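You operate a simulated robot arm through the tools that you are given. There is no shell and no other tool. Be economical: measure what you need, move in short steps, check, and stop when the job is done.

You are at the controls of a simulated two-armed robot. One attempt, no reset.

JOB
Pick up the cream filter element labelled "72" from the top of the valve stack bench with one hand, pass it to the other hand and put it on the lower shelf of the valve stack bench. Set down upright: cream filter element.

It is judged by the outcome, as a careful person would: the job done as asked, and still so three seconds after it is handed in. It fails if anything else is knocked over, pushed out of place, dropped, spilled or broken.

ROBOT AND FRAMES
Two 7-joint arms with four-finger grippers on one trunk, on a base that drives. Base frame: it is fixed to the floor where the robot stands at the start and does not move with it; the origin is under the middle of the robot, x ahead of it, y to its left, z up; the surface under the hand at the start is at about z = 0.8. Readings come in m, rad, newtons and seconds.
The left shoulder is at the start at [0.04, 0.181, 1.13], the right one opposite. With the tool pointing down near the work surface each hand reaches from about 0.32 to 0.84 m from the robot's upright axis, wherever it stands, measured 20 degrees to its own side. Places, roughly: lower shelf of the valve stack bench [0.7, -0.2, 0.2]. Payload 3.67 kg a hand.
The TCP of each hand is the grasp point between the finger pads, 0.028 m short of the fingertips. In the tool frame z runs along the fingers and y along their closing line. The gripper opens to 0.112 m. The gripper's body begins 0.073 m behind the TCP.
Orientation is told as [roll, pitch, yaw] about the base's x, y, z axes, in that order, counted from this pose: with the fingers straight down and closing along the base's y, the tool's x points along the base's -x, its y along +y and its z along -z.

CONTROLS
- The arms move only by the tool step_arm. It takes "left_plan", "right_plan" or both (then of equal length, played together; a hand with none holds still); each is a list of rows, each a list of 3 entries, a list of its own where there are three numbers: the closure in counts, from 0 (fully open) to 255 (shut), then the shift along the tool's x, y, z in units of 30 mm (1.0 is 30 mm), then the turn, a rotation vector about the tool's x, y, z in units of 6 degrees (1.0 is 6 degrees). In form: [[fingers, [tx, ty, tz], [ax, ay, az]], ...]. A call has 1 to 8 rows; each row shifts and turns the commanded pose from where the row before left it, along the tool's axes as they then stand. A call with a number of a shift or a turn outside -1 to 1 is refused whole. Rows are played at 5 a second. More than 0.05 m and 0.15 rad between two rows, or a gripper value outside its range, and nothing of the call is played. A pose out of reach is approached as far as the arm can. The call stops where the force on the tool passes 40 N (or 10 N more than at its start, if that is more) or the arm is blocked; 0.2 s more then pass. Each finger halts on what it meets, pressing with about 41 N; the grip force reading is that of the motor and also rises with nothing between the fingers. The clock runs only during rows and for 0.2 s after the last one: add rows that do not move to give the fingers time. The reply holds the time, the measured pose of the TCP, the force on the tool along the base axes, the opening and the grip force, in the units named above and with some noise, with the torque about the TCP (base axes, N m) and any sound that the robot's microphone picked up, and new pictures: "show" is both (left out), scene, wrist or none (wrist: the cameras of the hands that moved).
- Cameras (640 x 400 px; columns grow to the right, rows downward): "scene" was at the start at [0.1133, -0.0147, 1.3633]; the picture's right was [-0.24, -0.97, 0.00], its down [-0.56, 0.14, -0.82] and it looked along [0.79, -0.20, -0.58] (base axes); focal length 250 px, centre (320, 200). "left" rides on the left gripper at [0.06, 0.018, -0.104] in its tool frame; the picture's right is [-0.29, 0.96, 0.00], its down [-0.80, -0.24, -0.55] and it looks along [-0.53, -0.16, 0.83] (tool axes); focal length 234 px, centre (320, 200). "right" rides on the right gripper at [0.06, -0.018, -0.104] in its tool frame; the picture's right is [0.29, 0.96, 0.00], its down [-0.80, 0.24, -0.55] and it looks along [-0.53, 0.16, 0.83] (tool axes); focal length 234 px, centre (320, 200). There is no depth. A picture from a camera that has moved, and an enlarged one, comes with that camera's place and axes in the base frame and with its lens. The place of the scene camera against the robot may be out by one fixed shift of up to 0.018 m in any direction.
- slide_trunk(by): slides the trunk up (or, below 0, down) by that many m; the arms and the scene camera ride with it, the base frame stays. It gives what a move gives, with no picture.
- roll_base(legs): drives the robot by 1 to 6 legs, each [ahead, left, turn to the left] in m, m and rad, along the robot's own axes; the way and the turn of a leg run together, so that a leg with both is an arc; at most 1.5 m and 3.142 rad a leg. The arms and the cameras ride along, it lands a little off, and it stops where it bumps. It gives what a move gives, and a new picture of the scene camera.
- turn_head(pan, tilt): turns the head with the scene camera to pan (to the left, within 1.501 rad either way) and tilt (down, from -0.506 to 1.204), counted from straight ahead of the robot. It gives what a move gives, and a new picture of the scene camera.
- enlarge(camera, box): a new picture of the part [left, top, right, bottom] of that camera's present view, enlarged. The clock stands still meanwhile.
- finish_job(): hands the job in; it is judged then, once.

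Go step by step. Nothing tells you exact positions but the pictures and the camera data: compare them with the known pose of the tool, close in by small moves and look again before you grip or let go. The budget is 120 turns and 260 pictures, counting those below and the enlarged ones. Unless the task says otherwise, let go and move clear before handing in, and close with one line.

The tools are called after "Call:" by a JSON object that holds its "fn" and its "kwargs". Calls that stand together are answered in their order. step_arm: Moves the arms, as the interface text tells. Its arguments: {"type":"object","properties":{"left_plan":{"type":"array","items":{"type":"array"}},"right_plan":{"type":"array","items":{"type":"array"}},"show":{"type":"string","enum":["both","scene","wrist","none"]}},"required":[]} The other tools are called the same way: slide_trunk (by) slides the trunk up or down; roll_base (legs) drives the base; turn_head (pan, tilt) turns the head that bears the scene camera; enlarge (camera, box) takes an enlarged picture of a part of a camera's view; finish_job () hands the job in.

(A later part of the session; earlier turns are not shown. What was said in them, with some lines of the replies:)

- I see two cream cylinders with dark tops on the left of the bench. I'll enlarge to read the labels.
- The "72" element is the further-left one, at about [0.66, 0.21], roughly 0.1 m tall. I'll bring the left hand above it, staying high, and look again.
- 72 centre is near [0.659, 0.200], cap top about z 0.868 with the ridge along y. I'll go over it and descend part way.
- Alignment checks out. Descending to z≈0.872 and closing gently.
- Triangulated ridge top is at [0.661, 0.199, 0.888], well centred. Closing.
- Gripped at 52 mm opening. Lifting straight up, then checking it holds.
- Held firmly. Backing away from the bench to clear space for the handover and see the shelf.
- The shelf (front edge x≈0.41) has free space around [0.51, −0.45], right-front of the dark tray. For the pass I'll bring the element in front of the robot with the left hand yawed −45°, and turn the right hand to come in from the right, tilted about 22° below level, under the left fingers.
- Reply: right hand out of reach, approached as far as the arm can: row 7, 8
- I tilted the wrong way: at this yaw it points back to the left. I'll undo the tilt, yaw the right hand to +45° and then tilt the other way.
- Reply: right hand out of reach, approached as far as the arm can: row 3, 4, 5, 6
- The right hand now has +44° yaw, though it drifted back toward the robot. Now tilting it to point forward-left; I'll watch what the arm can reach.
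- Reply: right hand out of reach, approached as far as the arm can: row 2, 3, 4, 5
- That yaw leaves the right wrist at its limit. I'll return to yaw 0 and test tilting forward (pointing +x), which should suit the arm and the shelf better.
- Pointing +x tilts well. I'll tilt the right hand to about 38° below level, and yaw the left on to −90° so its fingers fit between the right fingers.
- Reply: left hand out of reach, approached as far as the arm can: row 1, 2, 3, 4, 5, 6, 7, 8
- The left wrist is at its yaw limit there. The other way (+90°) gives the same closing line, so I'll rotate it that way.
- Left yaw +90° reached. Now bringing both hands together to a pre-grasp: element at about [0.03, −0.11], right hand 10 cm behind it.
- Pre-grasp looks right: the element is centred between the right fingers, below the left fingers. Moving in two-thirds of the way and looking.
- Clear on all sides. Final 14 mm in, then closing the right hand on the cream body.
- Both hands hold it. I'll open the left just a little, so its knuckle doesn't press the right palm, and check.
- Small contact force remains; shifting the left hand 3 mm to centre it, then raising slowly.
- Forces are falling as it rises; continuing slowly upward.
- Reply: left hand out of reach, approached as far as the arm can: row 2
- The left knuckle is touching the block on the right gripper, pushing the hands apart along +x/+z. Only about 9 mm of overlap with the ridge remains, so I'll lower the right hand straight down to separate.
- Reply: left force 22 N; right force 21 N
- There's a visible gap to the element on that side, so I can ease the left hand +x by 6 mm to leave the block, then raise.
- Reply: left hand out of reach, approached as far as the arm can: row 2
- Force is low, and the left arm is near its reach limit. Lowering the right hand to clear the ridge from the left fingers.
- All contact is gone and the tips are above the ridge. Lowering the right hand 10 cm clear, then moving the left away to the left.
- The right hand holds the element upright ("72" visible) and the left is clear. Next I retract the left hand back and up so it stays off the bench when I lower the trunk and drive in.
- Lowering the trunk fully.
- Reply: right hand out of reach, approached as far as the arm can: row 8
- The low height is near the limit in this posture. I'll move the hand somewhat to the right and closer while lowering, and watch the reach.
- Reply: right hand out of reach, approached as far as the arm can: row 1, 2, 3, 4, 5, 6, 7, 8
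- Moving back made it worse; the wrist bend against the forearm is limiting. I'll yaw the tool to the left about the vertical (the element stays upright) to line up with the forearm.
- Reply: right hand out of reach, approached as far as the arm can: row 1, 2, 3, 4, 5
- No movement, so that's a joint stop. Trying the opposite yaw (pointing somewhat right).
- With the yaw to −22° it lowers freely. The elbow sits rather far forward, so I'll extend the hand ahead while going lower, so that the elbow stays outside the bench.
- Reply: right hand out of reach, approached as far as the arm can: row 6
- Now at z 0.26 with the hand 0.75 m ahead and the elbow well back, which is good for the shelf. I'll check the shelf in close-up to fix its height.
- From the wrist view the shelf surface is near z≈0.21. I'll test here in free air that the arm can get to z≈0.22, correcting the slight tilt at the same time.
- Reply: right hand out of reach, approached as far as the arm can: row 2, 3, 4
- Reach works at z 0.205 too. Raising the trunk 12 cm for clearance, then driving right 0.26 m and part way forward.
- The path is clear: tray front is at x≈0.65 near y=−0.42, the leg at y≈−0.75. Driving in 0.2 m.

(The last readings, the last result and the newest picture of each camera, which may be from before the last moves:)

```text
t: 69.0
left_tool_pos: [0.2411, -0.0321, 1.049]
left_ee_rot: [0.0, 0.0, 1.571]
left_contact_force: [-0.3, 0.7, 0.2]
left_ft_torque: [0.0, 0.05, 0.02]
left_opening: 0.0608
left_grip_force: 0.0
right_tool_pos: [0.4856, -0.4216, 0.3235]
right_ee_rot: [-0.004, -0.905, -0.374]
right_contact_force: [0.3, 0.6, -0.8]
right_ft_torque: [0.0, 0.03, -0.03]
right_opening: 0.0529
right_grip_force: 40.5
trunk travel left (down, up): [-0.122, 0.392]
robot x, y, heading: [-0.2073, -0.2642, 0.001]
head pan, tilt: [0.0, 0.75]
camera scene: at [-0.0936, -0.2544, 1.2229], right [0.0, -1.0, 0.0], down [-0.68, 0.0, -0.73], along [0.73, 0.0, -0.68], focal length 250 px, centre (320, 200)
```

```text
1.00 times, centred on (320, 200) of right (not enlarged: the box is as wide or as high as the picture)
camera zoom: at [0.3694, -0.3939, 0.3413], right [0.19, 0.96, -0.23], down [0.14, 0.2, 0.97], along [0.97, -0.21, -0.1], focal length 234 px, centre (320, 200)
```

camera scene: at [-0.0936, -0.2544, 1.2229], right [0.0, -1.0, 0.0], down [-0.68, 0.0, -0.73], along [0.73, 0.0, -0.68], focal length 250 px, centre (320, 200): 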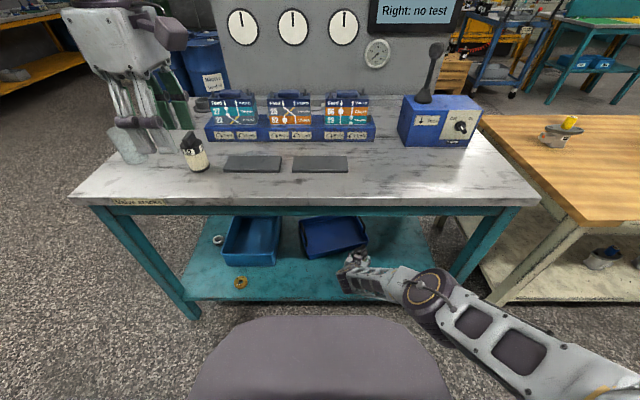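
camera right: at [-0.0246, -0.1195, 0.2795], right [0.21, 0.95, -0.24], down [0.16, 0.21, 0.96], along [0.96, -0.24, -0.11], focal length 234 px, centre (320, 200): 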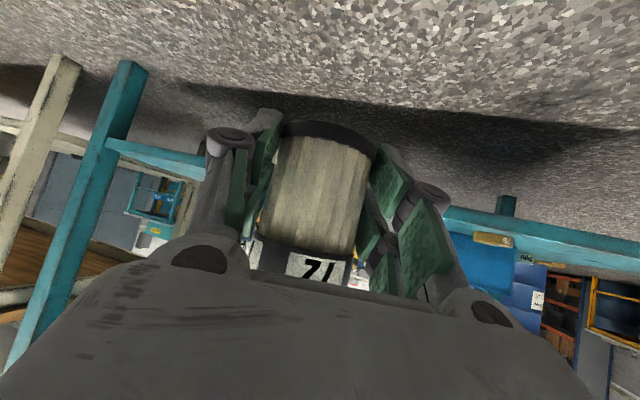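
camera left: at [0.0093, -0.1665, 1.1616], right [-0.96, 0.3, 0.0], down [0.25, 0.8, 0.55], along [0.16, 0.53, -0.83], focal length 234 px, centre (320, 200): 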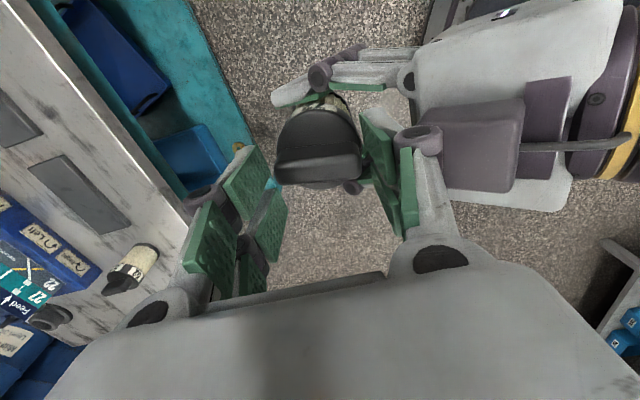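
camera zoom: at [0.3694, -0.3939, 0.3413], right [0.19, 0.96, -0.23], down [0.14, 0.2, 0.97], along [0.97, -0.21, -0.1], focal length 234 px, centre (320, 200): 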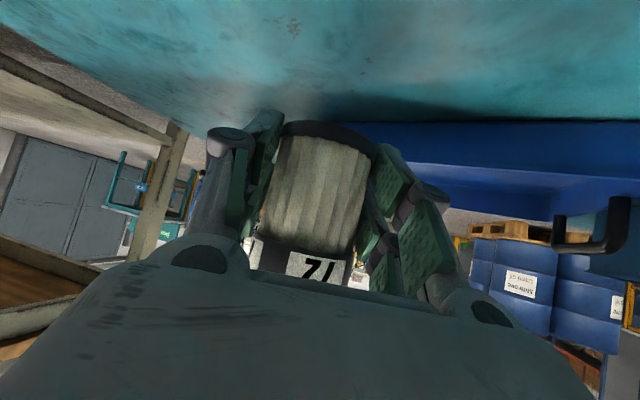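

Good spot, with about 11 cm to the tray. Lowering with the trunk, then in small steps watching the force.

Call:
{"fn": "slide_trunk", "kwargs": {"by": -0.06}}

Call:
{"fn": "enlarge", "kwargs": {"camera": "right", "box": [160, 40, 480, 240]}}

Call:
{"fn": "turn_head", "kwargs": {"pan": -0.3, "tilt": 0.95}}

Call:
{"fn": "enlarge", "kwargs": {"camera": "scene", "box": [200, 100, 440, 250]}}

```text
t: 70.0
left_tool_pos: [0.2397, -0.0327, 0.9899]
left_ee_rot: [-0.001, 0.001, 1.572]
left_contact_force: [0.0, 0.1, -0.3]
left_ft_torque: [0.02, -0.01, -0.02]
left_opening: 0.061
left_grip_force: 0.2
right_tool_pos: [0.4864, -0.4224, 0.2644]
right_ee_rot: [-0.001, -0.907, -0.377]
right_contact_force: [0.2, -0.3, -0.9]
right_ft_torque: [0.01, -0.02, 0.02]
right_opening: 0.0529
right_grip_force: 41.4
trunk travel left (down, up): [-0.062, 0.452]
robot x, y, heading: [-0.2073, -0.2624, 0.005]
head pan, tilt: [0.0, 0.75]
```

```text
2.00 times, centred on (320, 140) of right
camera zoom: at [0.3692, -0.394, 0.2816], right [0.19, 0.96, -0.23], down [0.14, 0.2, 0.97], along [0.97, -0.21, -0.1], focal length 468 px, centre (320, 320)
```

zoom: 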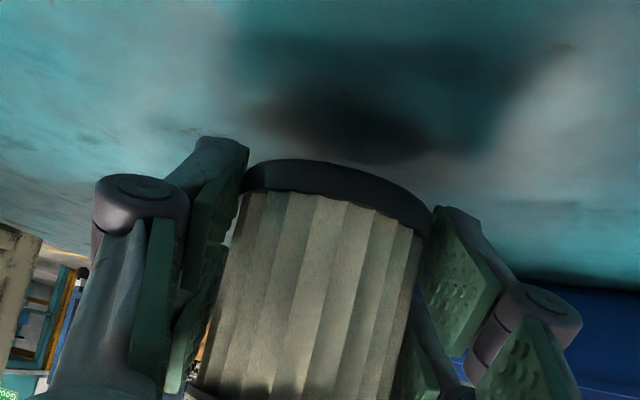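

```text
t: 70.8
left_tool_pos: [0.2405, -0.0315, 0.9887]
left_ee_rot: [0.0, 0.002, 1.571]
left_contact_force: [0.5, 0.0, 1.2]
left_ft_torque: [-0.03, -0.02, -0.03]
left_opening: 0.0608
left_grip_force: 0.1
right_tool_pos: [0.4858, -0.422, 0.2644]
right_ee_rot: [-0.004, -0.907, -0.375]
right_contact_force: [-0.7, 0.3, -1.8]
right_ft_torque: [0.01, 0.0, -0.02]
right_opening: 0.053
right_grip_force: 41.5
trunk travel left (down, up): [-0.062, 0.452]
robot x, y, heading: [-0.2054, -0.258, 0.0]
head pan, tilt: [-0.3, 0.949]
camera scene: at [-0.1084, -0.2759, 1.1469], right [-0.29, -0.96, 0.0], down [-0.78, 0.24, -0.58], along [0.56, -0.17, -0.81], focal length 250 px, centre (320, 200)
```

scene: 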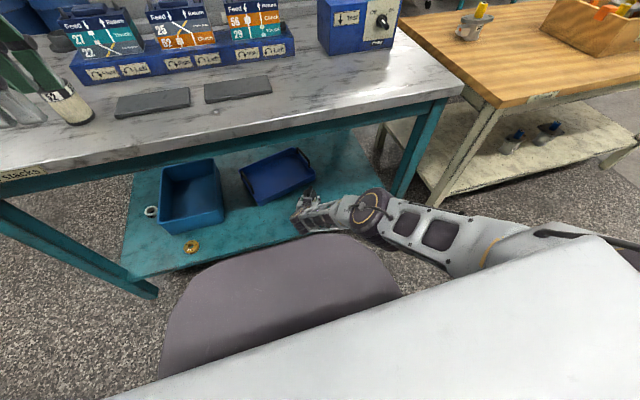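

```text
2.67 times, centred on (320, 175) of scene
camera zoom: at [-0.1084, -0.2759, 1.1469], right [-0.29, -0.96, 0.0], down [-0.78, 0.24, -0.58], along [0.56, -0.17, -0.81], focal length 668 px, centre (320, 267)
```

zoom: 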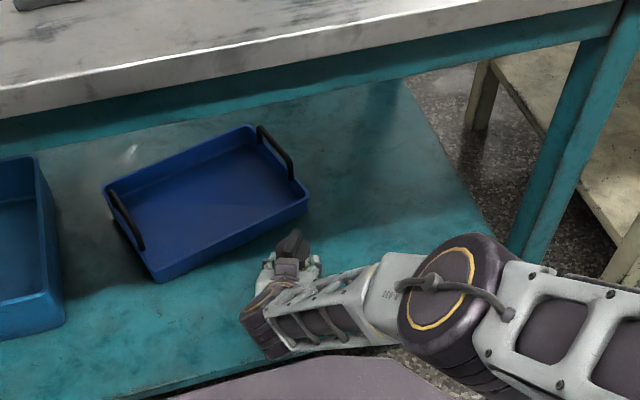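

Call:
{"fn": "slide_trunk", "kwargs": {"by": -0.015}}

Call:
{"fn": "enlarge", "kwargs": {"camera": "right", "box": [160, 40, 480, 240]}}

```text
t: 71.3
left_tool_pos: [0.2388, -0.0325, 0.9744]
left_ee_rot: [0.0, -0.001, 1.569]
left_contact_force: [1.4, 0.3, -0.4]
left_ft_torque: [0.01, 0.0, -0.02]
left_opening: 0.061
left_grip_force: 0.0
right_tool_pos: [0.4902, -0.4218, 0.2562]
right_ee_rot: [-0.002, -0.917, -0.38]
right_contact_force: [-9.4, -0.8, 16.5]
right_ft_torque: [0.29, 0.11, 0.1]
right_opening: 0.0528
right_grip_force: 41.1
trunk travel left (down, up): [-0.048, 0.466]
robot x, y, heading: [-0.2059, -0.2631, 0.006]
head pan, tilt: [-0.3, 0.949]
stopped: the force on the tool passed its limit at 44 N (the readings are from after the stop); the commanded pose is now the measured one
```

```text
2.00 times, centred on (320, 140) of right
camera zoom: at [0.3728, -0.3934, 0.2716], right [0.19, 0.95, -0.23], down [0.13, 0.21, 0.97], along [0.97, -0.22, -0.08], focal length 468 px, centre (320, 320)
```

zoom: 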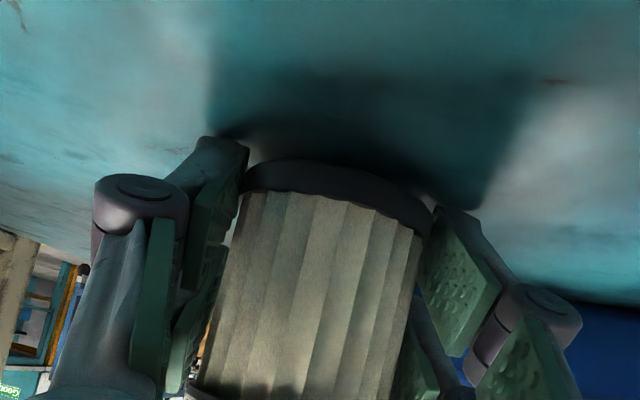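

It touched down: the contact point is directly under the element. Relieving the pressure slightly and levelling before letting go.

Call:
{"fn": "step_arm", "kwargs": {"right_plan": [[255, [-0.04, 0, -0.04], [0, 0.1, 0]], [255, [0, 0, 0], [0, 0, 0]], [255, [0, 0, 0], [0, 0, 0]]], "show": "none"}}

```text
t: 72.1
left_tool_pos: [0.2391, -0.0313, 0.9743]
left_ee_rot: [-0.001, 0.001, 1.568]
left_contact_force: [0.1, 1.3, -1.0]
left_ft_torque: [-0.04, 0.01, 0.0]
left_opening: 0.061
left_grip_force: 0.0
right_tool_pos: [0.4897, -0.4223, 0.2562]
right_ee_rot: [-0.001, -0.904, -0.379]
right_contact_force: [3.5, 0.4, 6.8]
right_ft_torque: [0.17, -0.25, -0.09]
right_opening: 0.0533
right_grip_force: 40.8
trunk travel left (down, up): [-0.048, 0.466]
robot x, y, heading: [-0.2067, -0.262, 0.002]
head pan, tilt: [-0.3, 0.949]
```

It rests on the shelf with a light 7 N, in the same orientation as at the grasp. Opening the right hand.

Call:
{"fn": "step_arm", "kwargs": {"right_plan": [[125, [0, 0, 0], [0, 0, 0]], [105, [0, 0, 0], [0, 0, 0]], [60, [0, 0, 0], [0, 0, 0]], [20, [0, 0, 0], [0, 0, 0]], [20, [0, 0, 0], [0, 0, 0]]], "show": "wrist"}}

```text
t: 73.3
left_tool_pos: [0.2388, -0.0314, 0.9746]
left_ee_rot: [0.002, 0.0, 1.568]
left_contact_force: [0.6, 0.1, 0.5]
left_ft_torque: [0.0, 0.0, -0.02]
left_opening: 0.0609
left_grip_force: 0.1
right_tool_pos: [0.4886, -0.4232, 0.2548]
right_ee_rot: [0.0, -0.903, -0.376]
right_contact_force: [0.1, 0.5, -0.7]
right_ft_torque: [0.01, -0.02, -0.02]
right_opening: 0.1031
right_grip_force: 0.1
trunk travel left (down, up): [-0.048, 0.466]
robot x, y, heading: [-0.2012, -0.2613, 0.003]
head pan, tilt: [-0.3, 0.949]
camera right: at [0.3715, -0.3934, 0.2726], right [0.19, 0.96, -0.23], down [0.14, 0.2, 0.97], along [0.97, -0.22, -0.1], focal length 234 px, centre (320, 200)
```

right: 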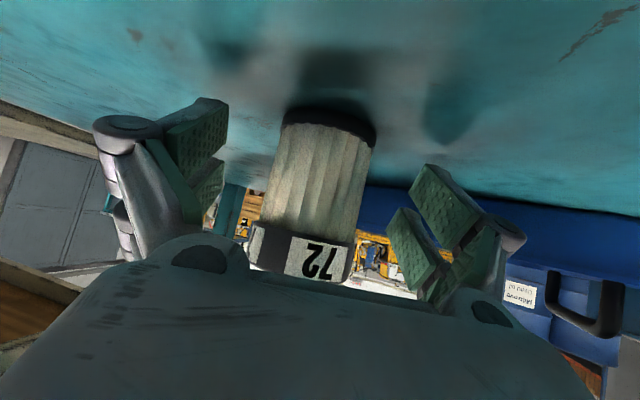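

The element stands free on the shelf, label "72" visible. Retracting along the tool axis.

Call:
{"fn": "step_arm", "kwargs": {"right_plan": [[20, [0, 0, -0.4], [0, 0, 0]], [20, [0, 0, -0.7], [0, 0, 0]], [20, [0, 0, -0.7], [0, 0, 0]], [20, [0, 0, -0.7], [0, 0, 0]], [20, [0, 0, -0.7], [0, 0, 0]], [20, [0, 0, 0], [0, 0, 0]]], "show": "both"}}

```text
t: 74.7
left_tool_pos: [0.2413, -0.0328, 0.9751]
left_ee_rot: [0.003, 0.001, 1.569]
left_contact_force: [-0.4, -0.6, -0.1]
left_ft_torque: [-0.01, -0.02, -0.02]
left_opening: 0.061
left_grip_force: 0.0
right_tool_pos: [0.4202, -0.3945, 0.3161]
right_ee_rot: [-0.002, -0.904, -0.379]
right_contact_force: [-0.2, -0.2, 0.3]
right_ft_torque: [-0.04, 0.08, 0.07]
right_opening: 0.1034
right_grip_force: 0.1
trunk travel left (down, up): [-0.048, 0.466]
robot x, y, heading: [-0.2072, -0.261, 0.004]
head pan, tilt: [-0.3, 0.949]
camera scene: at [-0.1085, -0.276, 1.1328], right [-0.29, -0.96, 0.0], down [-0.78, 0.24, -0.58], along [0.56, -0.17, -0.81], focal length 250 px, centre (320, 200)
camera right: at [0.3028, -0.3657, 0.3339], right [0.19, 0.96, -0.23], down [0.14, 0.2, 0.97], along [0.97, -0.22, -0.1], focal length 234 px, centre (320, 200)
```

scene: 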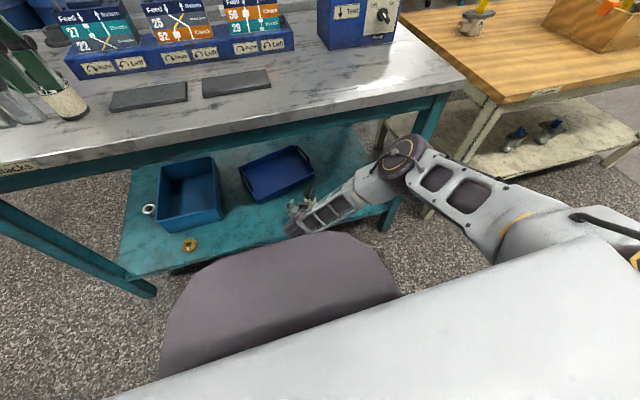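
right: 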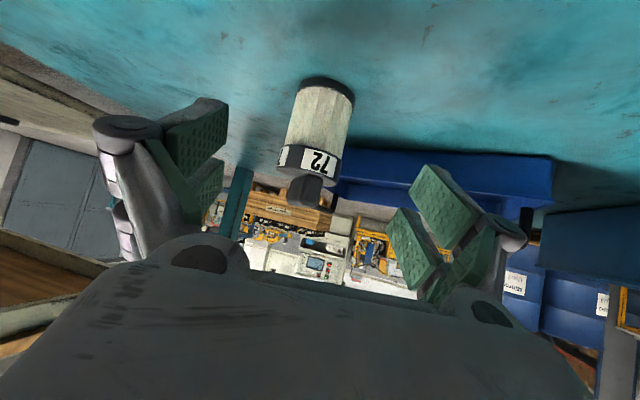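

It stands upright and clear of the hand. Backing the robot straight out and taking a final look.

Call:
{"fn": "roll_base", "kwargs": {"legs": [[-0.4, 0, 0]]}}

Call:
{"fn": "turn_head", "kwargs": {"pan": -0.05, "tilt": 0.65}}

Call:
{"fn": "enlarge", "kwargs": {"camera": "scene", "box": [200, 60, 520, 260]}}

```text
t: 77.2
left_tool_pos: [-0.1532, -0.0329, 0.9747]
left_ee_rot: [0.0, 0.0, 1.57]
left_contact_force: [0.1, 0.3, -0.8]
left_ft_torque: [-0.01, -0.02, 0.0]
left_opening: 0.0612
left_grip_force: 0.1
right_tool_pos: [0.0283, -0.3951, 0.3157]
right_ee_rot: [-0.002, -0.903, -0.377]
right_contact_force: [0.5, 0.3, 0.5]
right_ft_torque: [0.01, -0.04, -0.03]
right_opening: 0.1032
right_grip_force: 0.0
trunk travel left (down, up): [-0.048, 0.466]
robot x, y, heading: [-0.5999, -0.2648, 0.001]
head pan, tilt: [-0.3, 0.949]
camera scene: at [-0.5008, -0.2768, 1.1329], right [-0.29, -0.96, 0.0], down [-0.78, 0.24, -0.58], along [0.56, -0.17, -0.81], focal length 250 px, centre (320, 200)
```

scene: 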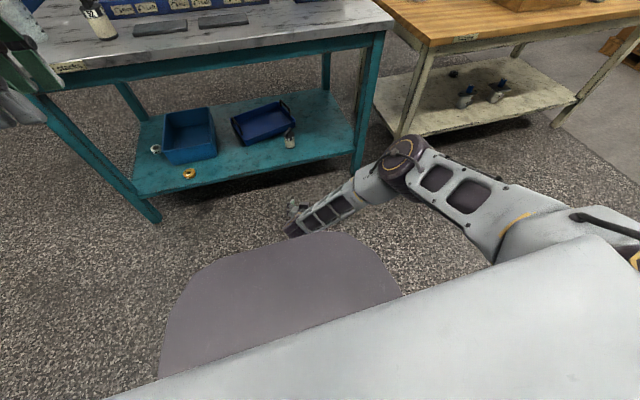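

```text
t: 78.0
left_tool_pos: [-0.152, -0.0328, 0.975]
left_ee_rot: [0.001, -0.001, 1.571]
left_contact_force: [-1.1, 0.2, 0.2]
left_ft_torque: [0.01, 0.01, 0.05]
left_opening: 0.0611
left_grip_force: 0.1
right_tool_pos: [0.0286, -0.3935, 0.3156]
right_ee_rot: [-0.001, -0.905, -0.376]
right_contact_force: [-0.4, -0.5, 0.5]
right_ft_torque: [-0.02, -0.03, -0.05]
right_opening: 0.1033
right_grip_force: 0.0
trunk travel left (down, up): [-0.048, 0.466]
robot x, y, heading: [-0.5984, -0.2642, 0.005]
head pan, tilt: [-0.051, 0.649]
camera scene: at [-0.483, -0.2597, 1.1568], right [-0.05, -1.0, 0.0], down [-0.6, 0.03, -0.8], along [0.8, -0.04, -0.61], focal length 250 px, centre (320, 200)
```

scene: 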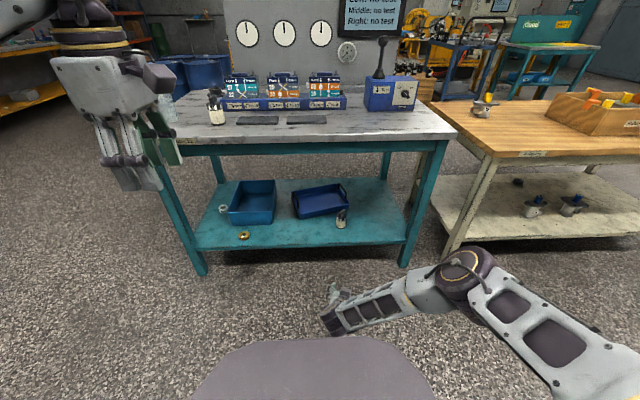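

```text
2.00 times, centred on (360, 160) of scene
camera zoom: at [-0.483, -0.2597, 1.1568], right [-0.05, -1.0, 0.0], down [-0.6, 0.03, -0.8], along [0.8, -0.04, -0.61], focal length 501 px, centre (240, 280)
```

zoom: 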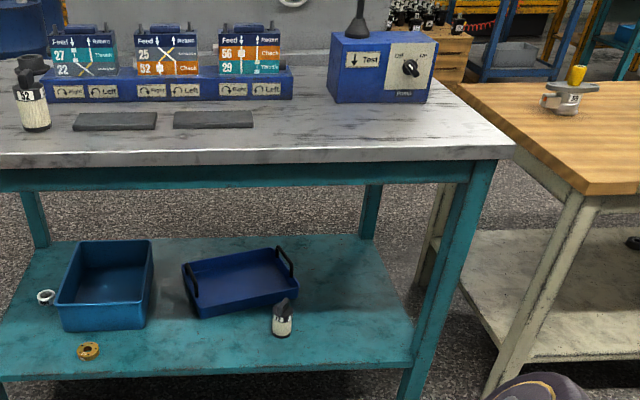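

The element stands upright on the lower shelf, everything else is where it was, and both hands are clear. Handing in.

Call:
{"fn": "finish_job", "kwargs": {}}

```text
The job is handed in.
```

The cream filter element "72" was picked up with the left hand, passed to the right hand and set upright on the lower shelf. In the final view nothing else looked moved or knocked over.
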